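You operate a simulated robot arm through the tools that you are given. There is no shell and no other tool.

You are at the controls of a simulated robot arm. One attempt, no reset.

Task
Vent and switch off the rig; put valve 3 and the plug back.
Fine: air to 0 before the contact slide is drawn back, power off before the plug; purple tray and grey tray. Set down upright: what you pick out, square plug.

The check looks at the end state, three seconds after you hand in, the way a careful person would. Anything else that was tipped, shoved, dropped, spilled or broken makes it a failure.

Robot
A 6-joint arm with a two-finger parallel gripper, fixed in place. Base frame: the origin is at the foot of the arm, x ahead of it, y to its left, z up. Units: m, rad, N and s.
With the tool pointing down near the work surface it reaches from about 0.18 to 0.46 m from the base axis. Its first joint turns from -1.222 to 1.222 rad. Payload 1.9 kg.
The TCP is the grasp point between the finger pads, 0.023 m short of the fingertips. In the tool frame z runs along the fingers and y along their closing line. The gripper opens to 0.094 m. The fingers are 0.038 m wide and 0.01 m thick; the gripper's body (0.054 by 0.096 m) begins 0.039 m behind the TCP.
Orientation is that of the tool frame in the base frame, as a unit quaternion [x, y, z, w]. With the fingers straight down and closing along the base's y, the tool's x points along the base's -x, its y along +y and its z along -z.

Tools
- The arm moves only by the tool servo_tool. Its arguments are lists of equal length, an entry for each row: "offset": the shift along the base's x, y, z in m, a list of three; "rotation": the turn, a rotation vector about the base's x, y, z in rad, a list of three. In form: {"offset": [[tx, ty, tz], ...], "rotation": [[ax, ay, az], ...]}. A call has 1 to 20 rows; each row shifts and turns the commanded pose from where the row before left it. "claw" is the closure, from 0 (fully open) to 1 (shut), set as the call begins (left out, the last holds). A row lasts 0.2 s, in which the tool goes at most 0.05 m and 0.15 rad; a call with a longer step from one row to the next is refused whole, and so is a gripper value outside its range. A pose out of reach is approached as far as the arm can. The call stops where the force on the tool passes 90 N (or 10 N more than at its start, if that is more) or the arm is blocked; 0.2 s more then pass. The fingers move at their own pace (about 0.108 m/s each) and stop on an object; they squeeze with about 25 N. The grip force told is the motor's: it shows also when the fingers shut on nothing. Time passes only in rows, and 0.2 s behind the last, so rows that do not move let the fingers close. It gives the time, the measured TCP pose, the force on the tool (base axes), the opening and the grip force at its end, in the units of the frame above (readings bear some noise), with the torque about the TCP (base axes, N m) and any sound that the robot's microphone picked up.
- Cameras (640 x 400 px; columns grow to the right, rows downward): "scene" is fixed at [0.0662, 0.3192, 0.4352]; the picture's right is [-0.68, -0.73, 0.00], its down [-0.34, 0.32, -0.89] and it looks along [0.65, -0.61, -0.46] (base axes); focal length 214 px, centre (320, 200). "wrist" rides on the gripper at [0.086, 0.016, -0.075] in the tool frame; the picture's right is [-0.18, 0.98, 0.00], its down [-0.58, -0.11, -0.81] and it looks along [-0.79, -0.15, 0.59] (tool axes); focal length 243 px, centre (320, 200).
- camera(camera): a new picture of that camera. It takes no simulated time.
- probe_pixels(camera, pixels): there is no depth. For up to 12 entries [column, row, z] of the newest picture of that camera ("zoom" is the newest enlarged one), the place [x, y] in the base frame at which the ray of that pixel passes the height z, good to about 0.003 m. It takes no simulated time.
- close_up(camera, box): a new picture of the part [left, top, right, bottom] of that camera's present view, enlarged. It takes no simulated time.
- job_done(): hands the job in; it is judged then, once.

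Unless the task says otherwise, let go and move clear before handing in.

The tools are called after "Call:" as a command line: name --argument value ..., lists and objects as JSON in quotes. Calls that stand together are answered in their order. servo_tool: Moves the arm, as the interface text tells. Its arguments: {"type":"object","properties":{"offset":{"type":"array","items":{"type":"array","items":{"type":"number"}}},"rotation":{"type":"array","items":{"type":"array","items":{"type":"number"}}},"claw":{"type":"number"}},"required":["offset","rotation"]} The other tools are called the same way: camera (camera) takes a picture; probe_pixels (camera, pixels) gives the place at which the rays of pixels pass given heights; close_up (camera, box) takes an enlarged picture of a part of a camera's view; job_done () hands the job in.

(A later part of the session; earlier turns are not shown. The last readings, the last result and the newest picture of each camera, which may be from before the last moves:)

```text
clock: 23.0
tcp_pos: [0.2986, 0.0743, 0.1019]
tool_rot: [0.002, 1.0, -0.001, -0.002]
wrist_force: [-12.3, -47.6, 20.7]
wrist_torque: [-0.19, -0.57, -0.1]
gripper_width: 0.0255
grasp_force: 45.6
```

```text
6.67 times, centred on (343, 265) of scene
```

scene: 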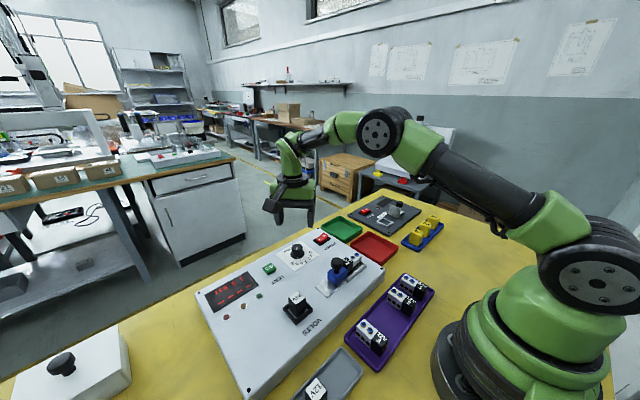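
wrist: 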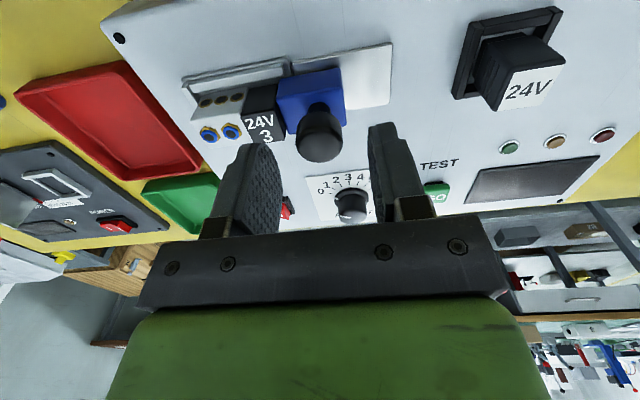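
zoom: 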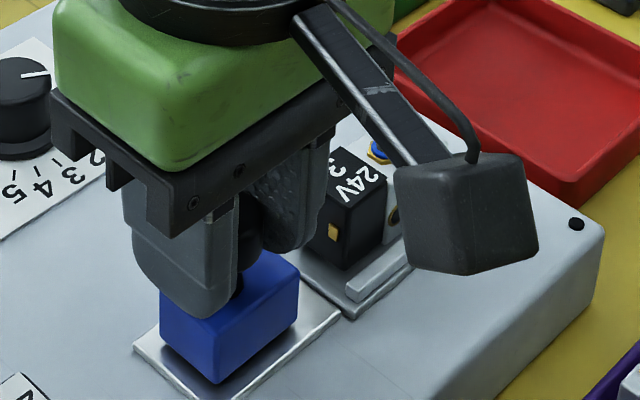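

A −47.6 N reaction shows the slide is at its end stop after about 25 mm of travel. I'll ease off, release, and lift clear.

Call:
servo_tool --offset '[[0, -0.0033, 0], [0, 0, 0]]' --rotation '[[0, 0, 0], [0, 0, 0]]'

Call:
servo_tool --offset '[[0, 0, 0], [0, 0, 0], [0, 0, 0.02], [0, 0, 0.04], [0, 0, 0.04], [0, 0, 0]]' --rotation '[[0, 0, 0], [0, 0, 0], [0, 0, 0], [0, 0, 0], [0, 0, 0], [0, 0, 0]]' --claw 0.45

Call:
close_up --camera "scene" --box '[280, 225, 392, 295]'

Call:
camera --camera "wrist"

```text
clock: 23.6
tcp_pos: [0.2993, 0.0749, 0.1036]
tool_rot: [0.001, 1.0, 0.0, 0.0]
wrist_force: [-8.8, -11.2, 12.6]
wrist_torque: [-0.28, 0.89, -0.18]
gripper_width: 0.0257
grasp_force: 45.1
```

```text
clock: 25.0
tcp_pos: [0.2984, 0.074, 0.2034]
tool_rot: [0.0, 1.0, -0.001, 0.001]
wrist_force: [-1.0, 0.4, -0.6]
wrist_torque: [0.0, 0.0, -0.01]
gripper_width: 0.0519
grasp_force: 0.0
```

```text
5.71 times, centred on (336, 260) of scene
```

zoom: 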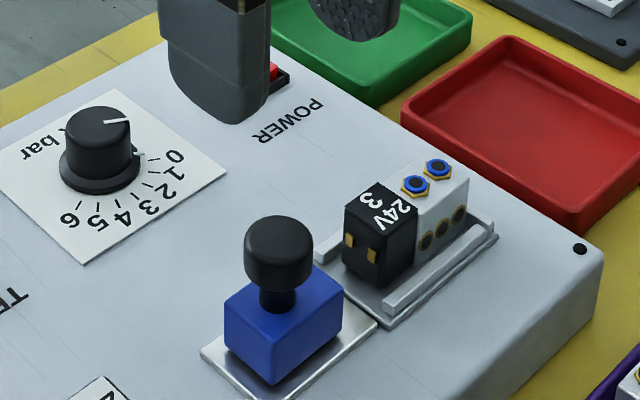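

```text
taken
```

wrist: 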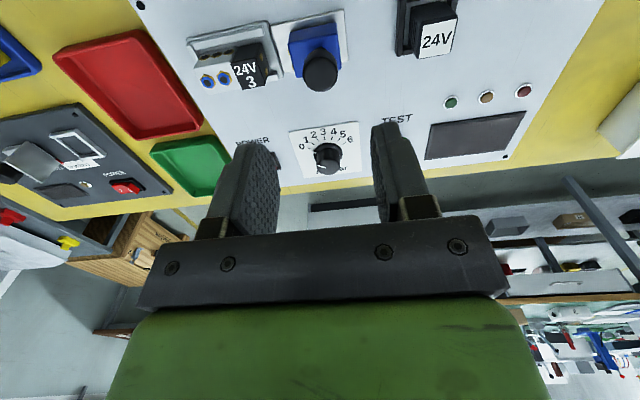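

The slide is clear of the valve, whose contact pins are now exposed. I'll rotate the tool to yaw −90° above the valve so the fingers close across its narrow width, then look again.

Call:
servo_tool --offset '[[0.0002, -0.0069, -0.003], [0.0002, -0.0069, -0.003], [0.0002, -0.0069, -0.003], [0.0002, -0.0069, -0.003], [0.0002, -0.0069, -0.003], [0.0002, -0.0069, -0.003], [0.0002, -0.0069, -0.003], [0.0002, -0.0069, -0.003], [0.0002, -0.0069, -0.003], [0.0002, -0.0069, -0.003], [0, -0.007, -0.003], [0, 0, 0]]' --rotation '[[0, 0, -0.1428], [0, 0, -0.1428], [0, 0, -0.1428], [0, 0, -0.1428], [0, 0, -0.1428], [0, 0, -0.1428], [0, 0, -0.1428], [0, 0, -0.1428], [0, 0, -0.1428], [0, 0, -0.1428], [0, 0, -0.1428], [0, 0, 0]]'

Call:
camera --camera "wrist"

Call:
close_up --camera "scene" --box '[300, 215, 412, 285]'

```text
clock: 27.6
tcp_pos: [0.3009, -0.0031, 0.1692]
tool_rot: [0.708, 0.706, 0.0, 0.0]
wrist_force: [0.0, 1.0, -0.4]
wrist_torque: [0.02, 0.01, 0.01]
gripper_width: 0.052
grasp_force: 0.0
```

```text
taken
```

wrist: 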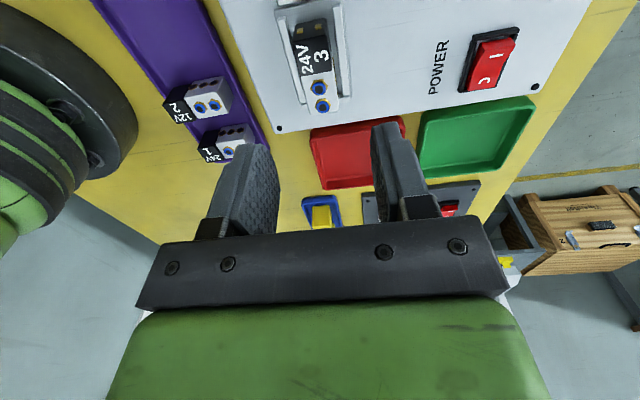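

```text
5.71 times, centred on (356, 250) of scene
```

zoom: 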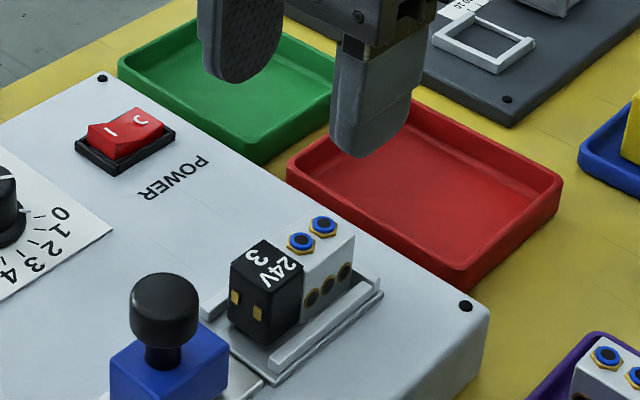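

The valve sits between the finger columns at about (315,60). I'll zoom in for its edges.

Call:
close_up --camera "wrist" --box '[230, 0, 400, 120]'

```text
3.33 times, centred on (315, 60) of wrist
```

zoom: 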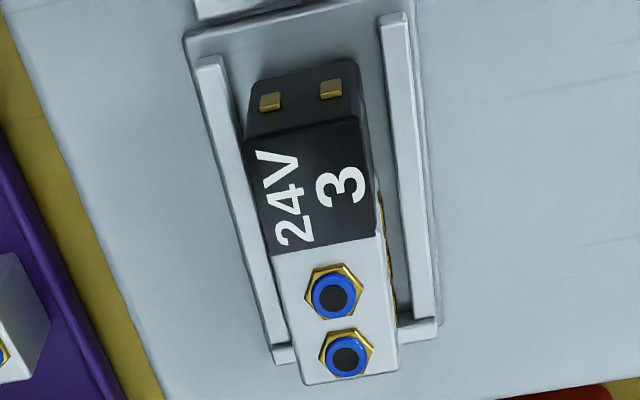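

The valve top face corners in this zoom are (245,142), (362,120), (397,372), and (302,385). I'll probe those along with the rails.

Call:
probe_pixels --camera "zoom" --pixels '[[245, 142, 0.073], [362, 120, 0.073], [397, 372, 0.073], [302, 385, 0.073], [245, 85, 0.045], [210, 60, 0.05], [390, 15, 0.05], [425, 318, 0.05], [285, 345, 0.05], [334, 296, 0.077], [347, 358, 0.077]]'

```text
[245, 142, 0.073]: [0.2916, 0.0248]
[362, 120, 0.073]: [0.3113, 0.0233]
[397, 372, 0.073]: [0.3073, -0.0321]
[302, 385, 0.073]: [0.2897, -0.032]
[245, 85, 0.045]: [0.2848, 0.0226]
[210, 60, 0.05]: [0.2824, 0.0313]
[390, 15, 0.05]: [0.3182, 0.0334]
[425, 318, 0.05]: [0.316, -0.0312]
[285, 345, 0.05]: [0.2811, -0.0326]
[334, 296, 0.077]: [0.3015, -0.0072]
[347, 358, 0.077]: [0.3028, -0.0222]
```

The valve top is centred at about (0.300, −0.004) and is about 0.020 m wide. I'll check the nest rail height from the scene view so the fingertips clear it.

Call:
close_up --camera "scene" --box '[330, 235, 394, 275]'

Call:
probe_pixels --camera "scene" --pixels '[[347.25, 277.65, 0.045], [347.25, 277.65, 0.05], [347.25, 277.65, 0.055], [347.25, 277.65, 0.06]]'

```text
10.00 times, centred on (362, 255) of scene
```

zoom: 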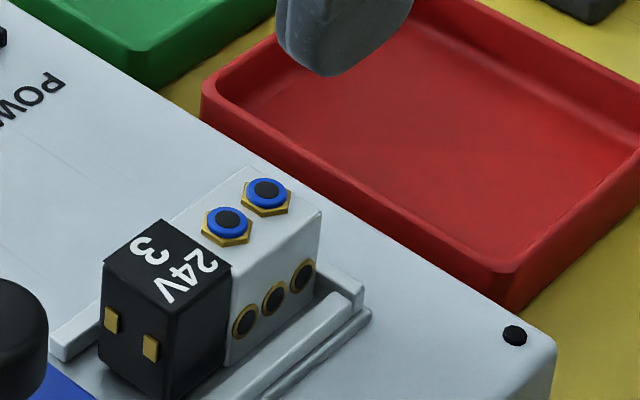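

```text
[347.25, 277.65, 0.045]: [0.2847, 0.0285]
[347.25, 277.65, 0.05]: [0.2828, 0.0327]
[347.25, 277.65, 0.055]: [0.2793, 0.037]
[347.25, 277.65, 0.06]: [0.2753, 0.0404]
```

The rails top out near z 0.049, so fingertips at 0.054 (TCP z 0.077) will clear them and still cover the valve's sides. I'll descend.

Call:
servo_tool --offset '[[-0.0005, -0.0005, -0.025], [0, 0, -0.025], [0, 0, -0.022], [0, 0, -0.015], [0, 0, -0.0045], [0, 0, 0]]' --rotation '[[0, 0, 0], [0, 0, 0], [0, 0, 0], [0, 0, 0], [0, 0, 0], [0, 0, 0]]'

Call:
close_up --camera "scene" --box '[310, 215, 406, 285]'

Call:
close_up --camera "wrist" --box '[230, 60, 410, 200]'

```text
clock: 29.0
tcp_pos: [0.3006, -0.0029, 0.0779]
tool_rot: [0.707, 0.707, -0.001, 0.001]
wrist_force: [-0.8, 0.8, -0.1]
wrist_torque: [0.03, 0.02, 0.02]
gripper_width: 0.0518
grasp_force: 0.1
```

```text
5.71 times, centred on (358, 250) of scene
```

zoom: 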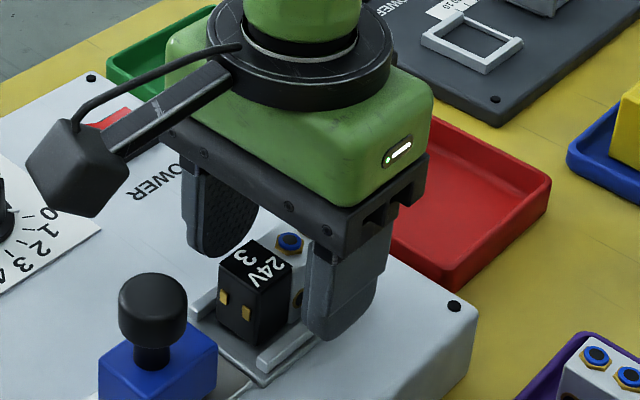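

```text
2.86 times, centred on (320, 130) of wrist
```

zoom: 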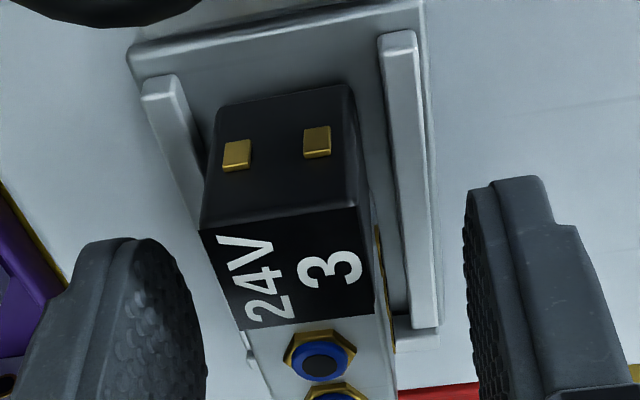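

The fingers straddle the valve above the rails, so I'll close.

Call:
servo_tool --offset '[[0, 0, -0.001], [0, 0, 0], [0, 0, 0]]' --rotation '[[0, 0, 0], [0, 0, 0], [0, 0, 0]]' --claw 1.0

```text
clock: 29.8
tcp_pos: [0.3021, -0.0039, 0.0772]
tool_rot: [0.708, 0.706, -0.001, 0.0]
wrist_force: [-5.7, -1.1, 19.1]
wrist_torque: [-0.15, 0.13, -0.07]
gripper_width: 0.0236
grasp_force: 25.4
```

The valve is gripped at 0.0236 m, so I'll lift it straight up slowly.

Call:
servo_tool --offset '[[0, 0, 0.003], [0, 0, 0.005], [0, 0, 0.01], [0, 0, 0.015], [0, 0, 0.02], [0, 0, 0.02], [0, 0, 0]]' --rotation '[[0, 0, 0], [0, 0, 0], [0, 0, 0], [0, 0, 0], [0, 0, 0], [0, 0, 0], [0, 0, 0]]'

Call:
close_up --camera "scene" --box '[300, 195, 412, 285]'

Call:
camera --camera "wrist"

```text
clock: 31.4
tcp_pos: [0.3012, -0.0024, 0.1489]
tool_rot: [0.708, 0.706, -0.001, 0.001]
wrist_force: [1.3, 0.8, -0.6]
wrist_torque: [-0.04, -0.02, 0.01]
gripper_width: 0.0
grasp_force: 24.8
```

```text
4.44 times, centred on (356, 240) of scene
```

zoom: 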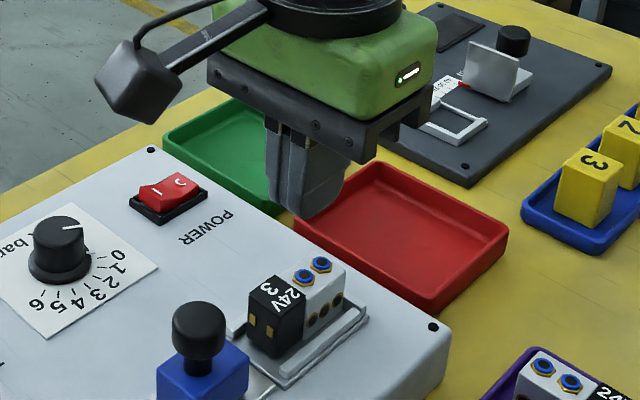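

```text
taken
```

wrist: 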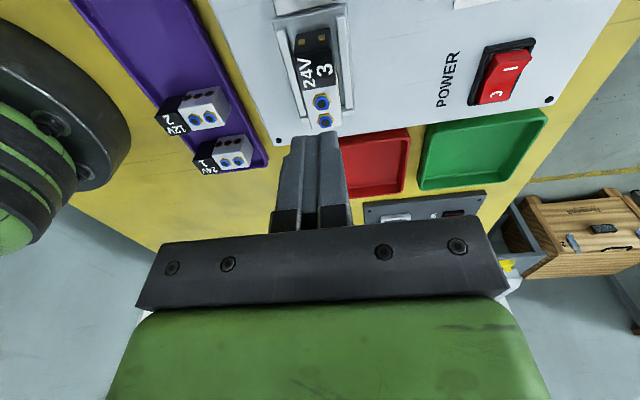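

The fingers came up empty (opening 0.0) and the valve is still in the nest. I'll compare its position with the earlier close-up before retrying.

Call:
close_up --camera "scene" --box '[330, 235, 394, 275]'

Call:
close_up --camera "wrist" --box '[230, 0, 400, 120]'

```text
10.00 times, centred on (362, 255) of scene
```

zoom: 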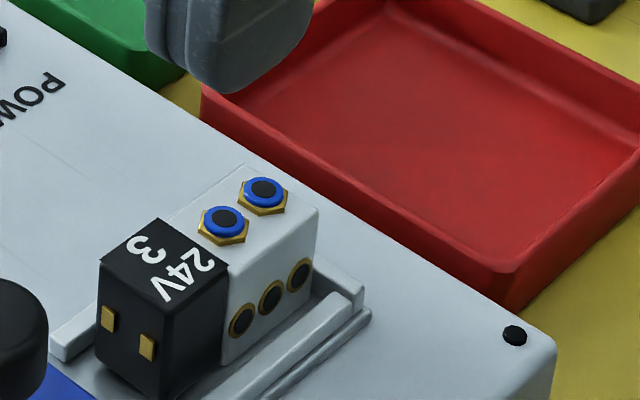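

```text
3.33 times, centred on (315, 60) of wrist
```

zoom: 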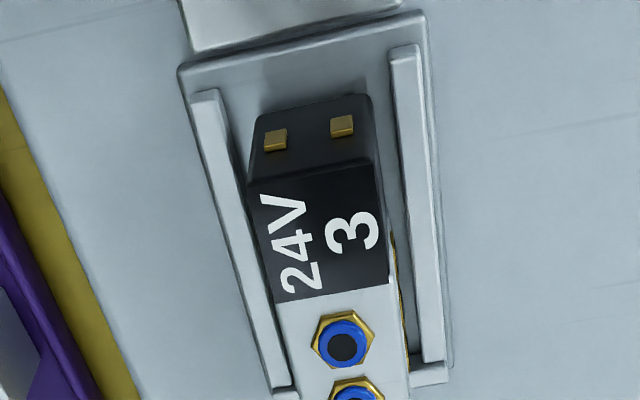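

The valve barely moved; the grip seems to have caught the protruding port rings with the rounded fingertip edges and slipped off. I'll re-measure its edges and retry lower, and centred on the ringed white section.

Call:
probe_pixels --camera "zoom" --pixels '[[248, 180, 0.072], [373, 158, 0.072], [275, 305, 0.072], [388, 285, 0.072], [342, 345, 0.077], [407, 300, 0.058], [406, 45, 0.049], [203, 92, 0.049]]'

Call:
servo_tool --offset '[[0, -0.006, 0.01], [0, -0.006, 0.01], [0, 0, 0]]' --rotation '[[0, 0, 0], [0, 0, 0], [0, 0, 0]]' --claw 0.5

Call:
close_up --camera "wrist" --box '[230, 0, 400, 120]'

Call:
close_up --camera "scene" --box '[342, 248, 382, 273]'

```text
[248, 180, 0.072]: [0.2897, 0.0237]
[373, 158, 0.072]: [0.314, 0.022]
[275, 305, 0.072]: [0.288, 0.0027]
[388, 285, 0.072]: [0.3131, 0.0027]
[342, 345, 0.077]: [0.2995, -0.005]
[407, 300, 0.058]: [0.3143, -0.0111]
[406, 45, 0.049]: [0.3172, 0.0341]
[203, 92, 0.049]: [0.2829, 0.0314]
```

```text
clock: 32.2
tcp_pos: [0.3005, -0.0155, 0.1694]
tool_rot: [0.707, 0.707, 0.0, 0.0]
wrist_force: [0.3, 0.4, -0.1]
wrist_torque: [0.01, 0.0, -0.04]
gripper_width: 0.047
grasp_force: 0.1
```

```text
3.33 times, centred on (315, 60) of wrist
```

zoom: 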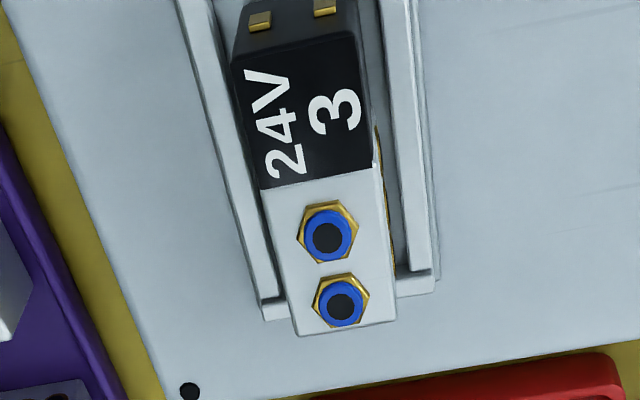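

```text
16.00 times, centred on (362, 260) of scene
```

zoom: 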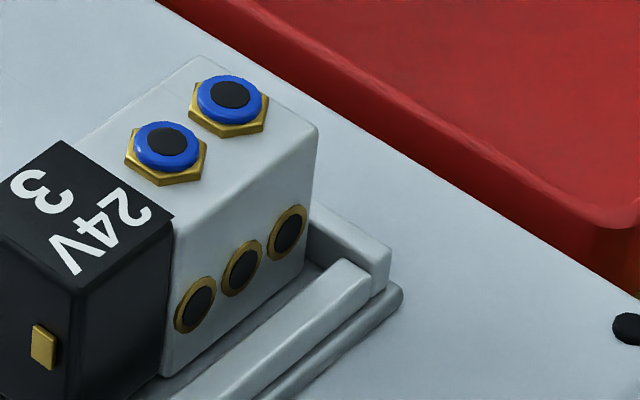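

The body is about 0.024 m wide, so the earlier grip was on flat sides but shallow, with the ring centres near z 0.054. I'll retry about 3 mm deeper, just above the rails, and lift in tiny steps while reading force.

Call:
servo_tool --offset '[[0.0005, 0.005, -0.025], [0, 0.005, -0.025], [0, 0, -0.025], [0, 0, -0.016], [0, 0, 0]]' --rotation '[[0, 0, 0], [0, 0, 0], [0, 0, 0], [0, 0, 0], [0, 0, 0]]'

Call:
servo_tool --offset '[[0, 0, -0.002], [0, 0, -0.002], [0, 0, 0]]' --rotation '[[0, 0, 0], [0, 0, 0], [0, 0, 0]]'

Call:
close_up --camera "scene" --box '[322, 228, 402, 278]'

```text
clock: 33.4
tcp_pos: [0.301, -0.005, 0.0794]
tool_rot: [0.708, 0.706, 0.0, 0.001]
wrist_force: [-0.9, -0.3, 0.6]
wrist_torque: [0.03, -0.02, 0.02]
gripper_width: 0.047
grasp_force: 0.1
```

```text
clock: 34.2
tcp_pos: [0.3015, -0.006, 0.0756]
tool_rot: [0.708, 0.707, -0.001, 0.001]
wrist_force: [0.6, 0.3, -0.7]
wrist_torque: [0.02, 0.02, 0.01]
gripper_width: 0.047
grasp_force: 0.1
```

```text
8.00 times, centred on (362, 253) of scene
```

zoom: 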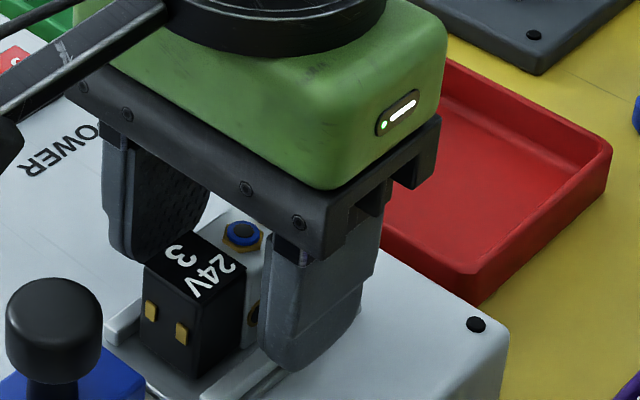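

The tips are just above the rails (about 0.0525) with no contact force. I'll close and wait for the grip to settle.

Call:
servo_tool --offset '[[0, 0, 0], [0, 0, 0], [0, 0, 0], [0, 0, 0]]' --rotation '[[0, 0, 0], [0, 0, 0], [0, 0, 0], [0, 0, 0]]' --claw 1.0

Call:
close_up --camera "scene" --box '[322, 228, 402, 278]'

Call:
close_up --camera "wrist" --box '[230, 60, 410, 200]'

```text
clock: 35.2
tcp_pos: [0.3015, -0.0044, 0.0748]
tool_rot: [0.708, 0.706, 0.0, 0.001]
wrist_force: [0.4, 1.1, 0.6]
wrist_torque: [-0.01, -0.05, -0.02]
gripper_width: 0.0235
grasp_force: 25.2
```

```text
8.00 times, centred on (362, 253) of scene
```

zoom: 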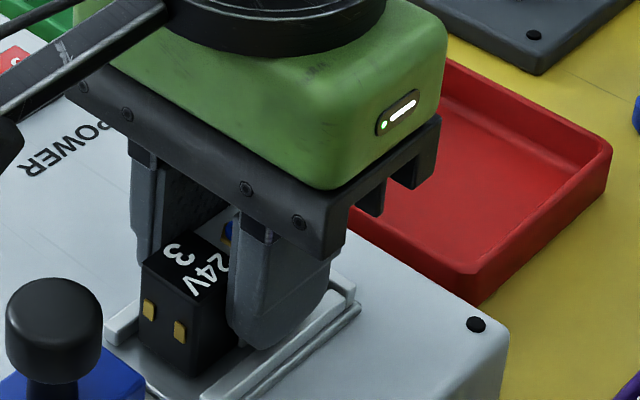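

```text
2.86 times, centred on (320, 130) of wrist
```

zoom: 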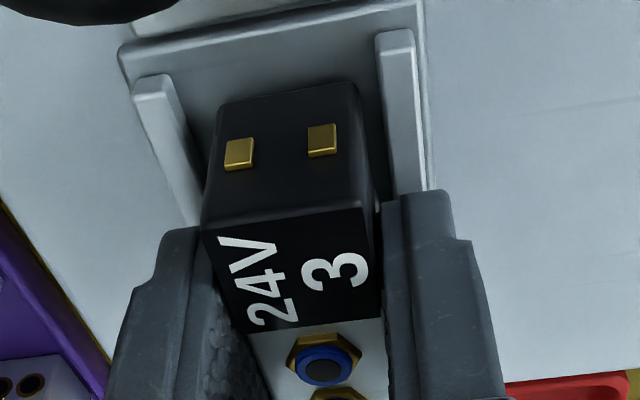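

Grip is at 0.0235 m with almost no side or vertical load this time. I'll lift in 1 mm steps and read the result.

Call:
servo_tool --offset '[[0, 0, 0.001], [0, 0, 0.001], [0, 0, 0.001], [0, 0, 0.001]]' --rotation '[[0, 0, 0], [0, 0, 0], [0, 0, 0], [0, 0, 0]]'

Call:
close_up --camera "scene" --box '[322, 228, 402, 278]'

```text
clock: 36.2
tcp_pos: [0.301, -0.0049, 0.0803]
tool_rot: [0.708, 0.706, -0.001, 0.001]
wrist_force: [0.8, 0.7, -0.7]
wrist_torque: [0.0, -0.03, 0.02]
gripper_width: 0.0236
grasp_force: 24.9
```

```text
8.00 times, centred on (362, 253) of scene
```

zoom: 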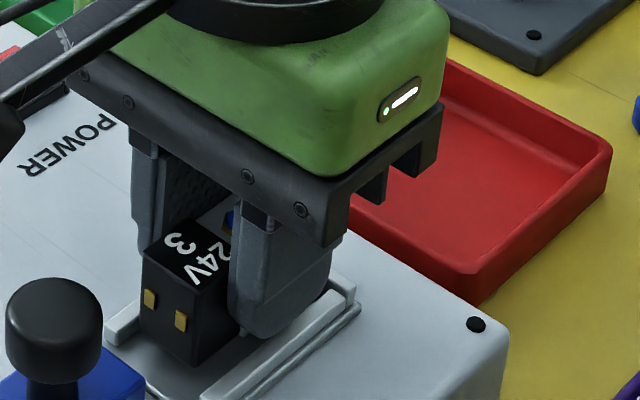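

The valve is rising with the gripper; its lower edge moved from about row 378 to 367 in the zoom. I'll continue lifting slowly.

Call:
servo_tool --offset '[[0, 0, 0.002], [0, 0, 0.003], [0, 0, 0.004], [0, 0, 0.005]]' --rotation '[[0, 0, 0], [0, 0, 0], [0, 0, 0], [0, 0, 0]]'

Call:
close_up --camera "scene" --box '[322, 228, 402, 278]'

Call:
close_up --camera "wrist" --box '[230, 60, 410, 200]'

```text
clock: 37.2
tcp_pos: [0.3027, -0.0047, 0.0939]
tool_rot: [0.707, 0.707, -0.001, 0.001]
wrist_force: [0.6, -0.8, -1.3]
wrist_torque: [-0.05, -0.03, 0.01]
gripper_width: 0.0233
grasp_force: 25.1
```

```text
8.00 times, centred on (362, 253) of scene
```

zoom: 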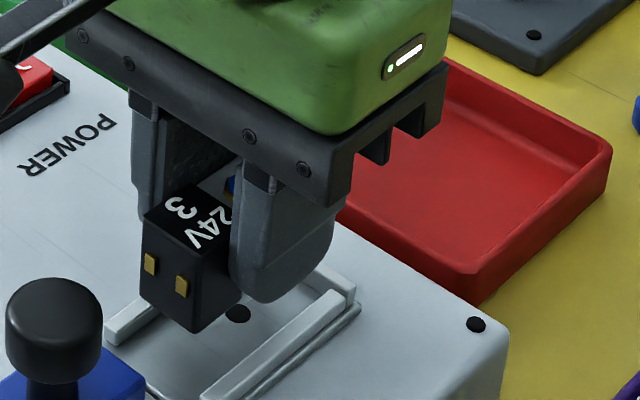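

```text
2.86 times, centred on (320, 130) of wrist
```

zoom: 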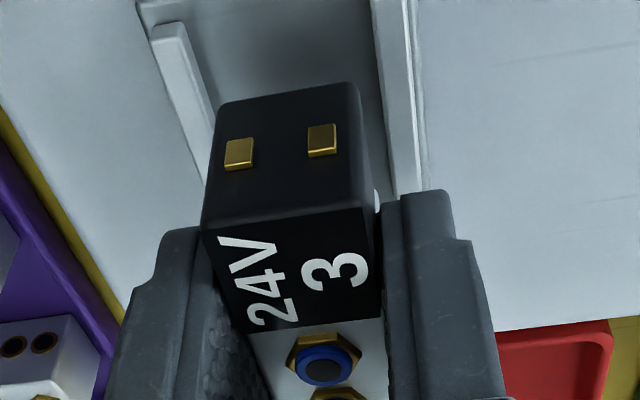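

The valve is fully out and held level, with the nest hole visible below. I'll raise it, turn back to yaw 0 so its black end faces the base like the others, and look at the purple tray.

Call:
servo_tool --offset '[[0, 0, 0.01], [0, 0, 0.015], [0, 0, 0.02], [0, 0, 0.02], [0, 0, 0.02], [0, 0, 0.01], [0, 0, 0]]' --rotation '[[0, 0, 0], [0, 0, 0], [0, 0, 0], [0, 0, 0], [0, 0, 0], [0, 0, 0], [0, 0, 0]]'

Call:
servo_tool --offset '[[-0.008, 0.003, 0], [-0.008, 0.003, 0], [-0.008, 0.003, 0], [-0.008, 0.003, 0], [-0.008, 0.003, 0], [-0.008, 0.004, 0], [-0.008, 0.004, 0], [-0.008, 0.004, 0], [-0.008, 0.004, 0], [-0.007, 0.004, 0], [-0.003, 0.004, 0], [0, 0, 0]]' --rotation '[[0, 0, 0.1428], [0, 0, 0.1428], [0, 0, 0.1428], [0, 0, 0.1428], [0, 0, 0.1428], [0, 0, 0.1428], [0, 0, 0.1428], [0, 0, 0.1428], [0, 0, 0.1428], [0, 0, 0.1428], [0, 0, 0.1428], [0, 0, 0]]'

Call:
camera --camera "scene"

Call:
close_up --camera "scene" --box '[320, 260, 440, 390]'

Call:
close_up --camera "wrist" --box '[200, 0, 440, 10]'

```text
clock: 38.8
tcp_pos: [0.3011, -0.0049, 0.1882]
tool_rot: [0.708, 0.707, 0.0, 0.001]
wrist_force: [-0.4, -0.5, -1.2]
wrist_torque: [0.0, 0.03, 0.05]
gripper_width: 0.0236
grasp_force: 25.3
```

```text
clock: 41.4
tcp_pos: [0.2193, 0.0348, 0.1887]
tool_rot: [0.0, 1.0, 0.0, 0.001]
wrist_force: [0.5, -0.5, -1.0]
wrist_torque: [0.0, 0.0, 0.0]
gripper_width: 0.0236
grasp_force: 25.1
```

```text
taken
```

scene: 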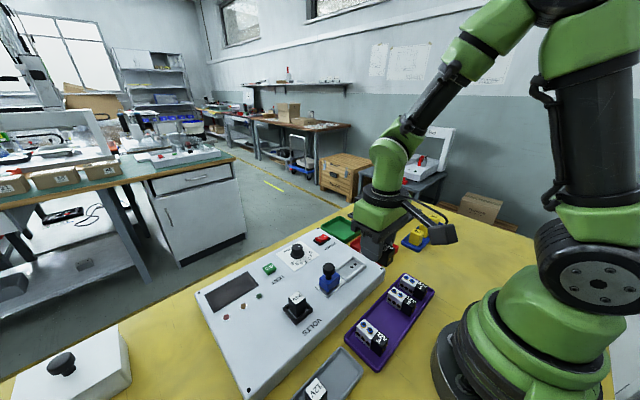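

```text
3.08 times, centred on (380, 325) of scene
```

zoom: 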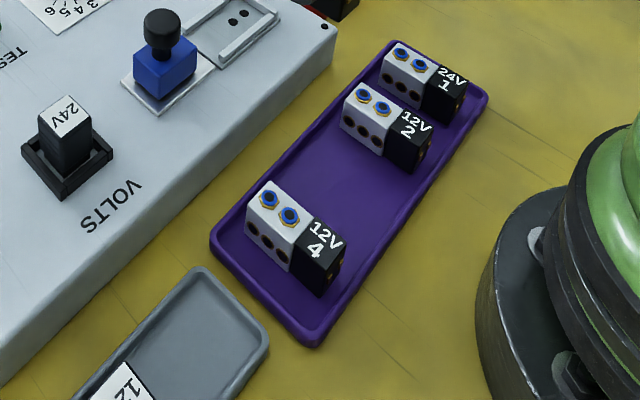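

```text
2.67 times, centred on (320, 5) of wrist
```

zoom: 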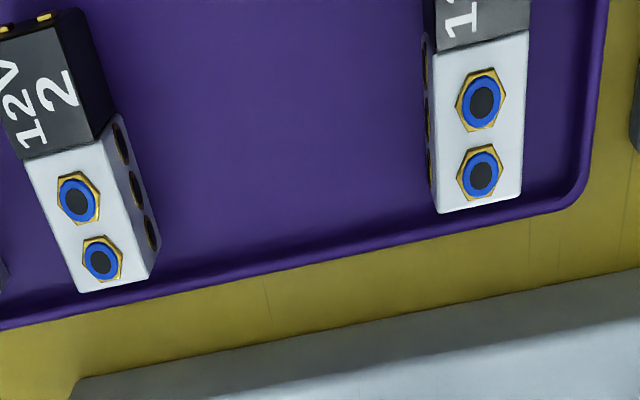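

The wrist zoom shows the gap between valves 2 and 4 clearly, and the held valve is still gripped at 0.0236 m. I'll triangulate the neighbours and the tray floor for placement.

Call:
probe_pixels --camera "zoom" --pixels '[[440, 212, 0.03], [440, 212, 0.035], [440, 212, 0.04], [520, 195, 0.035], [158, 252, 0.005], [350, 240, 0.005], [350, 265, 0.012], [300, 50, 0.005], [85, 292, 0.035], [112, 115, 0.035], [90, 10, 0.02], [560, 210, 0.012]]'

Call:
probe_pixels --camera "scene" --pixels '[[365.4, 318.5, 0.03], [365.4, 318.5, 0.035], [365.4, 318.5, 0.04], [357.25, 327.6, 0.035], [388.1, 338, 0.035], [388.1, 338, 0.03], [380, 351, 0.035]]'

```text
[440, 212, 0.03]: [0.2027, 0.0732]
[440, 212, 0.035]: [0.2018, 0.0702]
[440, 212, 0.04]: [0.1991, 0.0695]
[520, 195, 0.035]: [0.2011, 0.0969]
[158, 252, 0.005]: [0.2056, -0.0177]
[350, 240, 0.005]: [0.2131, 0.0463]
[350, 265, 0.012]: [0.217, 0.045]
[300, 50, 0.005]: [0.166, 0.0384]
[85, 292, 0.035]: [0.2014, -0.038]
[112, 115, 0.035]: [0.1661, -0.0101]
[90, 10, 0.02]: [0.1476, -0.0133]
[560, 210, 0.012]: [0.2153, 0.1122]
```

```text
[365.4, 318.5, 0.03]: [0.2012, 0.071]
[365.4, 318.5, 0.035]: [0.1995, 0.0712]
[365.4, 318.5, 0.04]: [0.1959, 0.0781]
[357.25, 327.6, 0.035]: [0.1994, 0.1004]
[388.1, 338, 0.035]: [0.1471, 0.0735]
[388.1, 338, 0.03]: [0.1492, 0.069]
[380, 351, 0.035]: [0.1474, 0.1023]
```

Valves 2 and 4 bound a gap from y −0.012 to 0.071, with tops at z 0.033, so the target is about (0.177, 0.030) with TCP z near 0.036. I'll move above it and check the clearance between the wrist camera and the arm's base.

Call:
servo_tool --offset '[[-0.0105, -0.0012, -0.01], [-0.0105, -0.0012, -0.01], [-0.0105, -0.0012, -0.015], [-0.0105, -0.0012, -0.015], [0, 0, 0]]' --rotation '[[0, 0, 0], [0, 0, 0], [0, 0, 0], [0, 0, 0], [0, 0, 0]]'

Call:
camera --camera "scene"

Call:
close_up --camera "scene" --box '[340, 200, 540, 380]'

```text
clock: 42.6
tcp_pos: [0.1813, 0.0308, 0.1395]
tool_rot: [0.001, 1.0, 0.001, 0.001]
wrist_force: [0.0, -0.4, -0.9]
wrist_torque: [-0.05, -0.02, 0.01]
gripper_width: 0.0235
grasp_force: 24.6
out of reach, approached as far as the arm can: row 4
```

```text
taken
```

scene: 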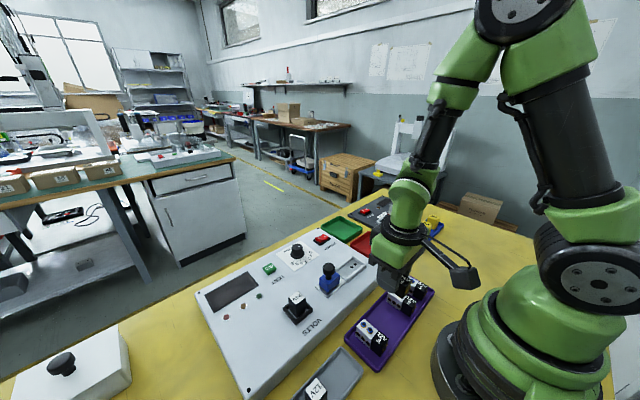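

```text
2.22 times, centred on (440, 290) of scene
```

zoom: 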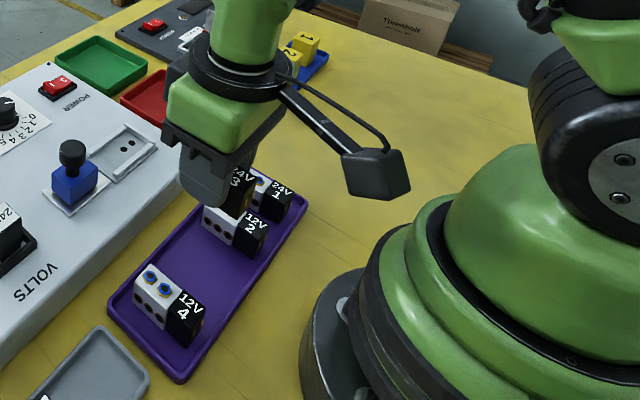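

The arm stopped at its near limit (radius about 0.184). I'll take a zoomed wrist view to measure the tray's inner edges and the held valve's position.

Call:
close_up --camera "wrist" --box '[160, 0, 480, 120]'

Call:
close_up --camera "wrist" --box '[240, 60, 400, 160]'

Call:
close_up --camera "scene" --box '[350, 260, 430, 330]'

```text
2.00 times, centred on (320, 60) of wrist
```

zoom: 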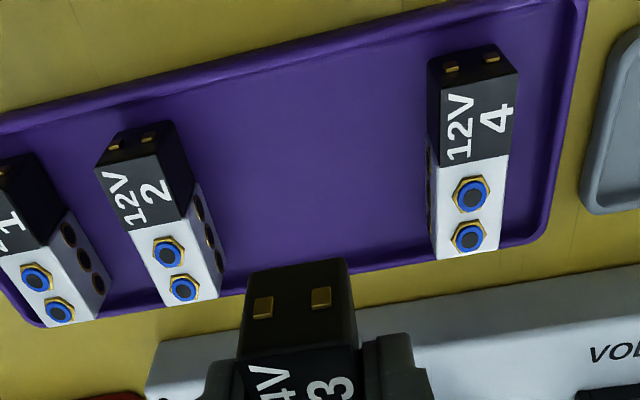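

```text
4.00 times, centred on (320, 110) of wrist
```

zoom: 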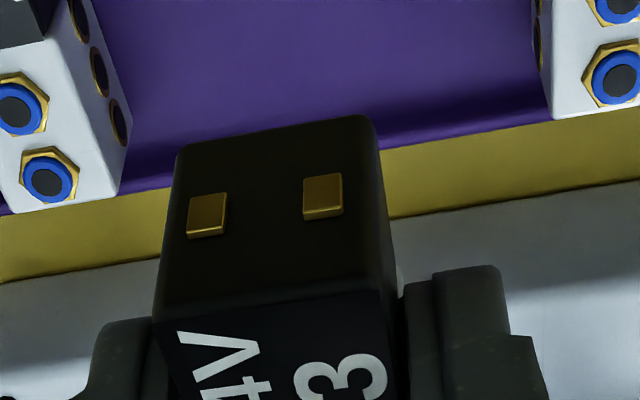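

```text
5.71 times, centred on (390, 295) of scene
```

zoom: 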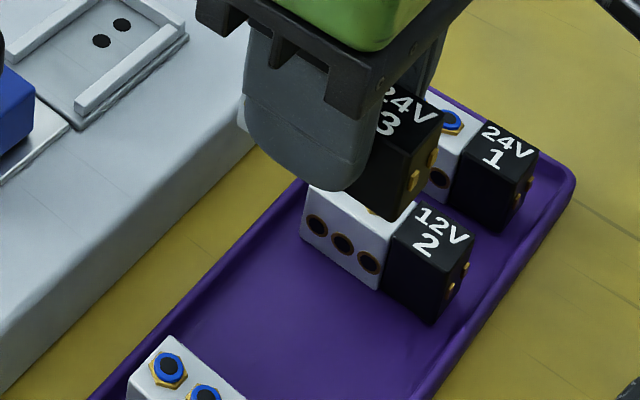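

The full tray is visible from here. I'll re-take this zoom and probe the tray's inner edges and the neighbours.

Call:
close_up --camera "wrist" --box '[200, 0, 440, 100]'

```text
2.67 times, centred on (320, 50) of wrist
```

zoom: 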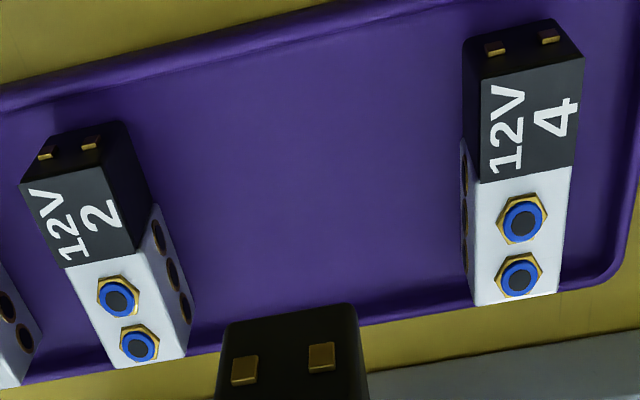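

Call:
probe_pixels --camera "zoom" --pixels '[[300, 50, 0.005], [300, 35, 0.012], [300, 25, 0.012], [420, 300, 0.005], [420, 318, 0.012], [192, 318, 0.006], [150, 205, 0.033], [127, 122, 0.006], [465, 285, 0.006], [463, 140, 0.033], [480, 305, 0.033], [563, 292, 0.033]]'

```text
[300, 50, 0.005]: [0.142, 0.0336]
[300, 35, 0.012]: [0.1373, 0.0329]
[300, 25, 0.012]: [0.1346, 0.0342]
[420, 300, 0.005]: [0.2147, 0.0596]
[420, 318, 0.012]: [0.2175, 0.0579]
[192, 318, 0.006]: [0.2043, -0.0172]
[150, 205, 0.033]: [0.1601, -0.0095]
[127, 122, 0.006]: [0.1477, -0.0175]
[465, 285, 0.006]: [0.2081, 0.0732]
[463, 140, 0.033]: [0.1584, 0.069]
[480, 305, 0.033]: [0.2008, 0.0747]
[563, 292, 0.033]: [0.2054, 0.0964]
```

The tray's inner floor spans x about 0.142–0.215, and the gap's centre is y about 0.030, so the current position (0.181, 0.031) suits. I'll descend straight down in stages.

Call:
servo_tool --offset '[[0, 0, -0.02], [0, 0, -0.02], [0, 0, -0.02], [0, 0, 0]]' --rotation '[[0, 0, 0], [0, 0, 0], [0, 0, 0], [0, 0, 0]]'

Call:
close_up --camera "scene" --box '[340, 240, 500, 380]'

Call:
close_up --camera "wrist" --box '[200, 0, 440, 120]'

```text
clock: 43.6
tcp_pos: [0.1811, 0.0294, 0.0784]
tool_rot: [0.001, 1.0, 0.0, 0.001]
wrist_force: [-0.5, 0.2, -1.1]
wrist_torque: [-0.03, 0.0, 0.01]
gripper_width: 0.0236
grasp_force: 25.2
```

```text
2.86 times, centred on (420, 310) of scene
```

zoom: 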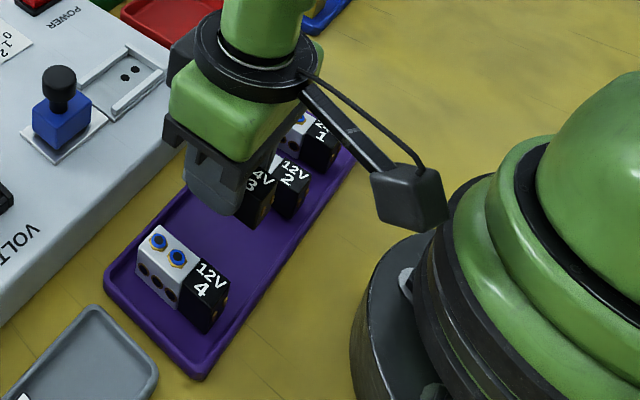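

```text
2.67 times, centred on (320, 60) of wrist
```

zoom: 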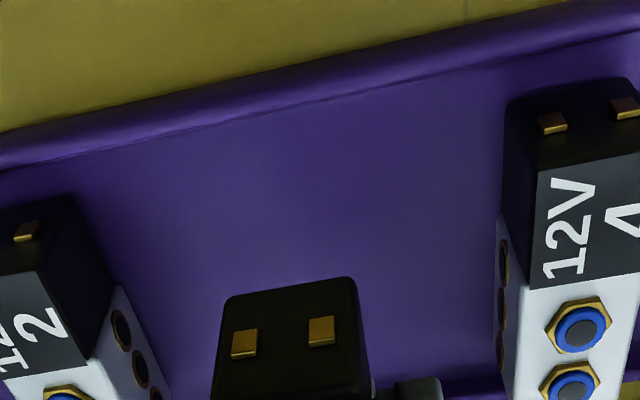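

The wrist camera box looks close to the base ring in the scene zoom. I'll probe the base silhouette to judge clearance before going lower.

Call:
probe_pixels --camera "scene" --pixels '[[430.5, 366, 0.02], [430.5, 366, 0.05], [453, 334.5, 0.05], [453, 334.5, 0.08], [453, 334.5, 0.1], [462, 315, 0.08], [462, 315, 0.1], [462, 315, 0.12], [475, 297, 0.12], [475, 297, 0.15]]'

Call:
close_up --camera "scene" --box '[420, 270, 500, 340]'

```text
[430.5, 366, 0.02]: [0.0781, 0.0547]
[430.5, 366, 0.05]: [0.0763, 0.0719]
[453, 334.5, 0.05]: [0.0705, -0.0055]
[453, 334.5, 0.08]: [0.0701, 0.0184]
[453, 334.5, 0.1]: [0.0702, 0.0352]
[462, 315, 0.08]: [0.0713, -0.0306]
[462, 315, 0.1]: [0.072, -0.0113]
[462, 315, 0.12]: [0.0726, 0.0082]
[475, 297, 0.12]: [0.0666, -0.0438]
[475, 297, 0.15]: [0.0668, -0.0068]
```

```text
5.71 times, centred on (460, 305) of scene
```

zoom: 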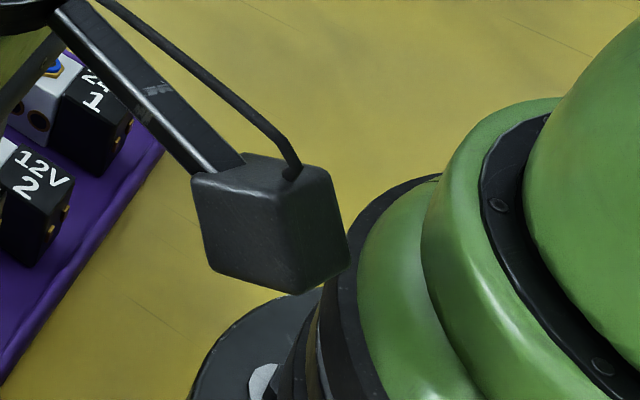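

The base radius there is about 0.07–0.08 m, while the camera box stays beyond about 0.085 m, so it is clear. I'll continue down to just above the tray floor.

Call:
servo_tool --offset '[[0, 0.0008, -0.015], [0, 0, -0.012], [0, 0, -0.009], [0, 0, 0]]' --rotation '[[0, 0, 0], [0, 0, 0], [0, 0, 0], [0, 0, 0]]'

Call:
close_up --camera "scene" --box '[350, 270, 430, 340]'

Call:
close_up --camera "wrist" --box '[160, 0, 480, 200]'

```text
clock: 44.6
tcp_pos: [0.182, 0.0308, 0.043]
tool_rot: [-0.001, 1.0, -0.001, 0.001]
wrist_force: [0.2, 0.0, -1.7]
wrist_torque: [-0.01, 0.02, 0.02]
gripper_width: 0.0236
grasp_force: 24.7
```

```text
5.71 times, centred on (390, 305) of scene
```

zoom: 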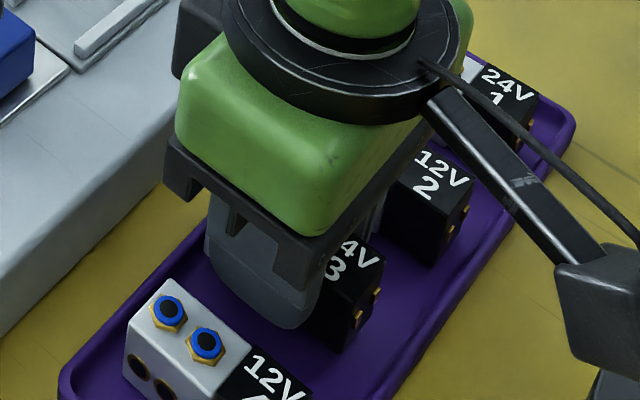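

```text
2.00 times, centred on (320, 100) of wrist
```

zoom: 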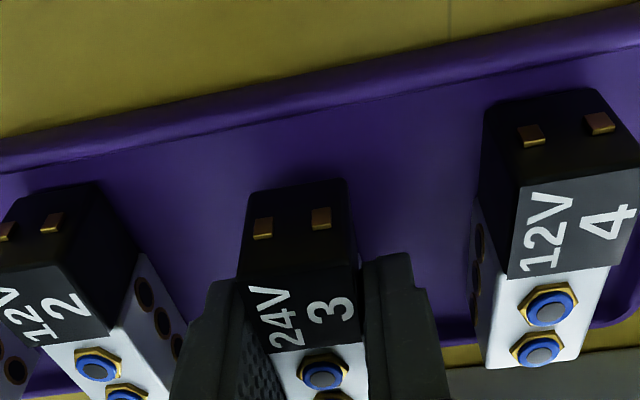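

The valve is between 2 and 4 and well clear of both. I'll lower it gently to the floor in small steps, watching the vertical force.

Call:
servo_tool --offset '[[0, 0, -0.002], [0, 0, -0.002], [0, 0, -0.001], [0, 0, 0]]' --rotation '[[0, 0, 0], [0, 0, 0], [0, 0, 0], [0, 0, 0]]'

Call:
servo_tool --offset '[[0, 0, -0.001], [0, 0, 0]]' --rotation '[[0, 0, 0], [0, 0, 0]]'

```text
clock: 45.6
tcp_pos: [0.1817, 0.0322, 0.0367]
tool_rot: [0.001, 1.0, 0.0, 0.001]
wrist_force: [0.4, 0.1, -1.2]
wrist_torque: [0.0, -0.02, 0.03]
gripper_width: 0.0234
grasp_force: 25.1
```

```text
clock: 46.2
tcp_pos: [0.1822, 0.0312, 0.0367]
tool_rot: [0.001, 1.0, 0.0, 0.001]
wrist_force: [0.4, 0.0, -1.6]
wrist_torque: [-0.01, -0.01, -0.03]
gripper_width: 0.0233
grasp_force: 25.0
```

There is no floor contact yet (force still about −1.4 N, just the valve's weight). I'll keep lowering 1 mm at a time.

Call:
servo_tool --offset '[[0, 0, -0.001], [0, 0, 0]]' --rotation '[[0, 0, 0], [0, 0, 0]]'

Call:
close_up --camera "wrist" --box '[200, 0, 440, 150]'

Call:
close_up --camera "scene" --box '[360, 280, 424, 330]'

```text
clock: 46.8
tcp_pos: [0.1819, 0.0313, 0.0364]
tool_rot: [0.001, 1.0, -0.001, 0.001]
wrist_force: [-0.2, 0.0, -1.2]
wrist_torque: [0.0, 0.03, 0.01]
gripper_width: 0.0239
grasp_force: 24.9
```

```text
2.67 times, centred on (320, 75) of wrist
```

zoom: 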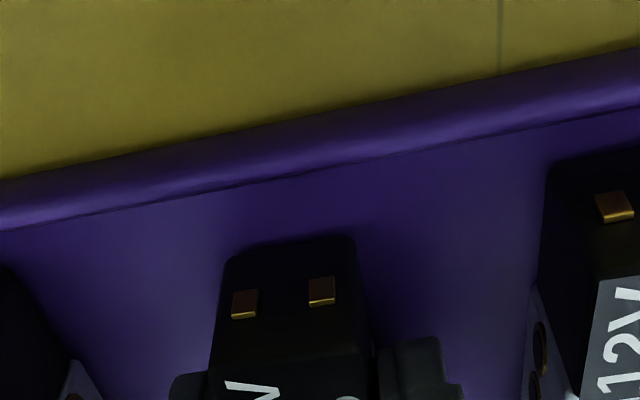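

```text
8.00 times, centred on (392, 305) of scene
```

zoom: 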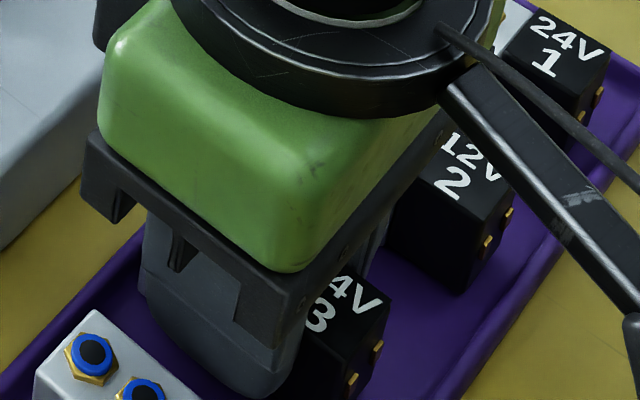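

There is still no contact at z 0.0364, so I'll continue with 1 mm steps.

Call:
servo_tool --offset '[[0, 0, -0.001], [0, 0, 0]]' --rotation '[[0, 0, 0], [0, 0, 0]]'

Call:
servo_tool --offset '[[0, 0, -0.001], [0, 0, 0]]' --rotation '[[0, 0, 0], [0, 0, 0]]'

```text
clock: 47.4
tcp_pos: [0.1815, 0.0314, 0.0357]
tool_rot: [0.001, 1.0, 0.001, 0.001]
wrist_force: [-1.4, -3.9, 19.4]
wrist_torque: [-0.05, -0.05, 0.03]
gripper_width: 0.0238
grasp_force: 25.0
```

```text
clock: 48.0
tcp_pos: [0.1814, 0.0307, 0.0345]
tool_rot: [0.002, 1.0, 0.0, 0.0]
wrist_force: [-0.6, -0.6, 18.8]
wrist_torque: [-0.02, -0.1, -0.08]
gripper_width: 0.0237
grasp_force: 25.3
```

The valve is on the floor (about 19 N up). I'll open a little and lift straight up.

Call:
servo_tool --offset '[[0, 0, 0.0005], [0, 0, 0], [0, 0, 0]]' --rotation '[[0, 0, 0], [0, 0, 0], [0, 0, 0]]' --claw 0.62

Call:
servo_tool --offset '[[0, 0, 0.01], [0, 0, 0.015], [0, 0, 0.03], [0, 0, 0.04], [0.005, 0, 0.04], [0.02, 0, 0.03], [0.02, 0, 0]]' --rotation '[[0, 0, 0], [0, 0, 0], [0, 0, 0], [0, 0, 0], [0, 0, 0], [0, 0, 0], [0, 0, 0]]'

Call:
close_up --camera "scene" --box '[320, 260, 440, 390]'

Call:
close_up --camera "wrist" --box '[160, 0, 480, 20]'

```text
clock: 48.8
tcp_pos: [0.1821, 0.0306, 0.0344]
tool_rot: [0.001, 1.0, 0.0, 0.001]
wrist_force: [-0.4, -0.2, -0.7]
wrist_torque: [0.0, -0.01, -0.01]
gripper_width: 0.0357
grasp_force: 0.1
```

```text
clock: 50.4
tcp_pos: [0.2264, 0.0315, 0.2]
tool_rot: [0.0, 1.0, 0.0, 0.001]
wrist_force: [0.3, -0.4, -0.3]
wrist_torque: [0.0, 0.01, -0.02]
gripper_width: 0.0357
grasp_force: 0.0
```

```text
3.08 times, centred on (380, 325) of scene
```

zoom: 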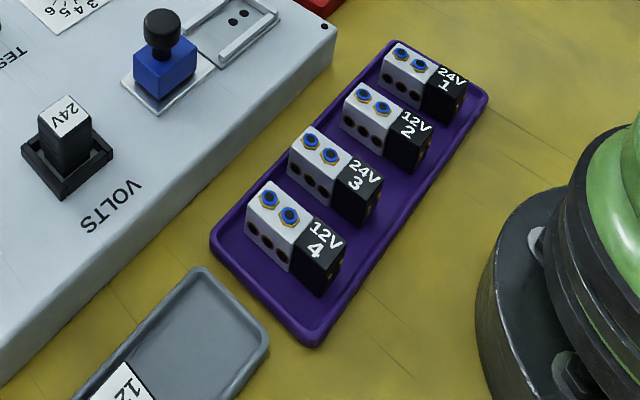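

```text
2.00 times, centred on (320, 10) of wrist
```

zoom: 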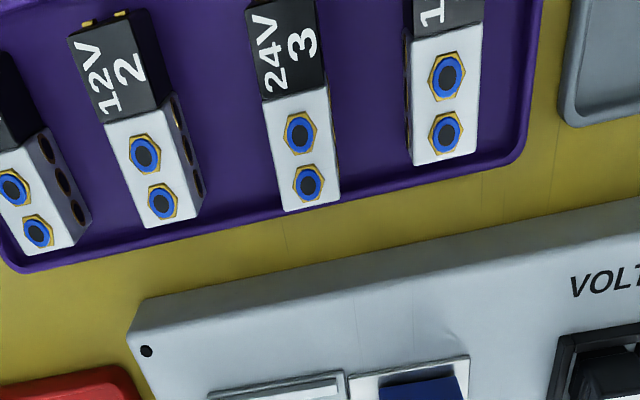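

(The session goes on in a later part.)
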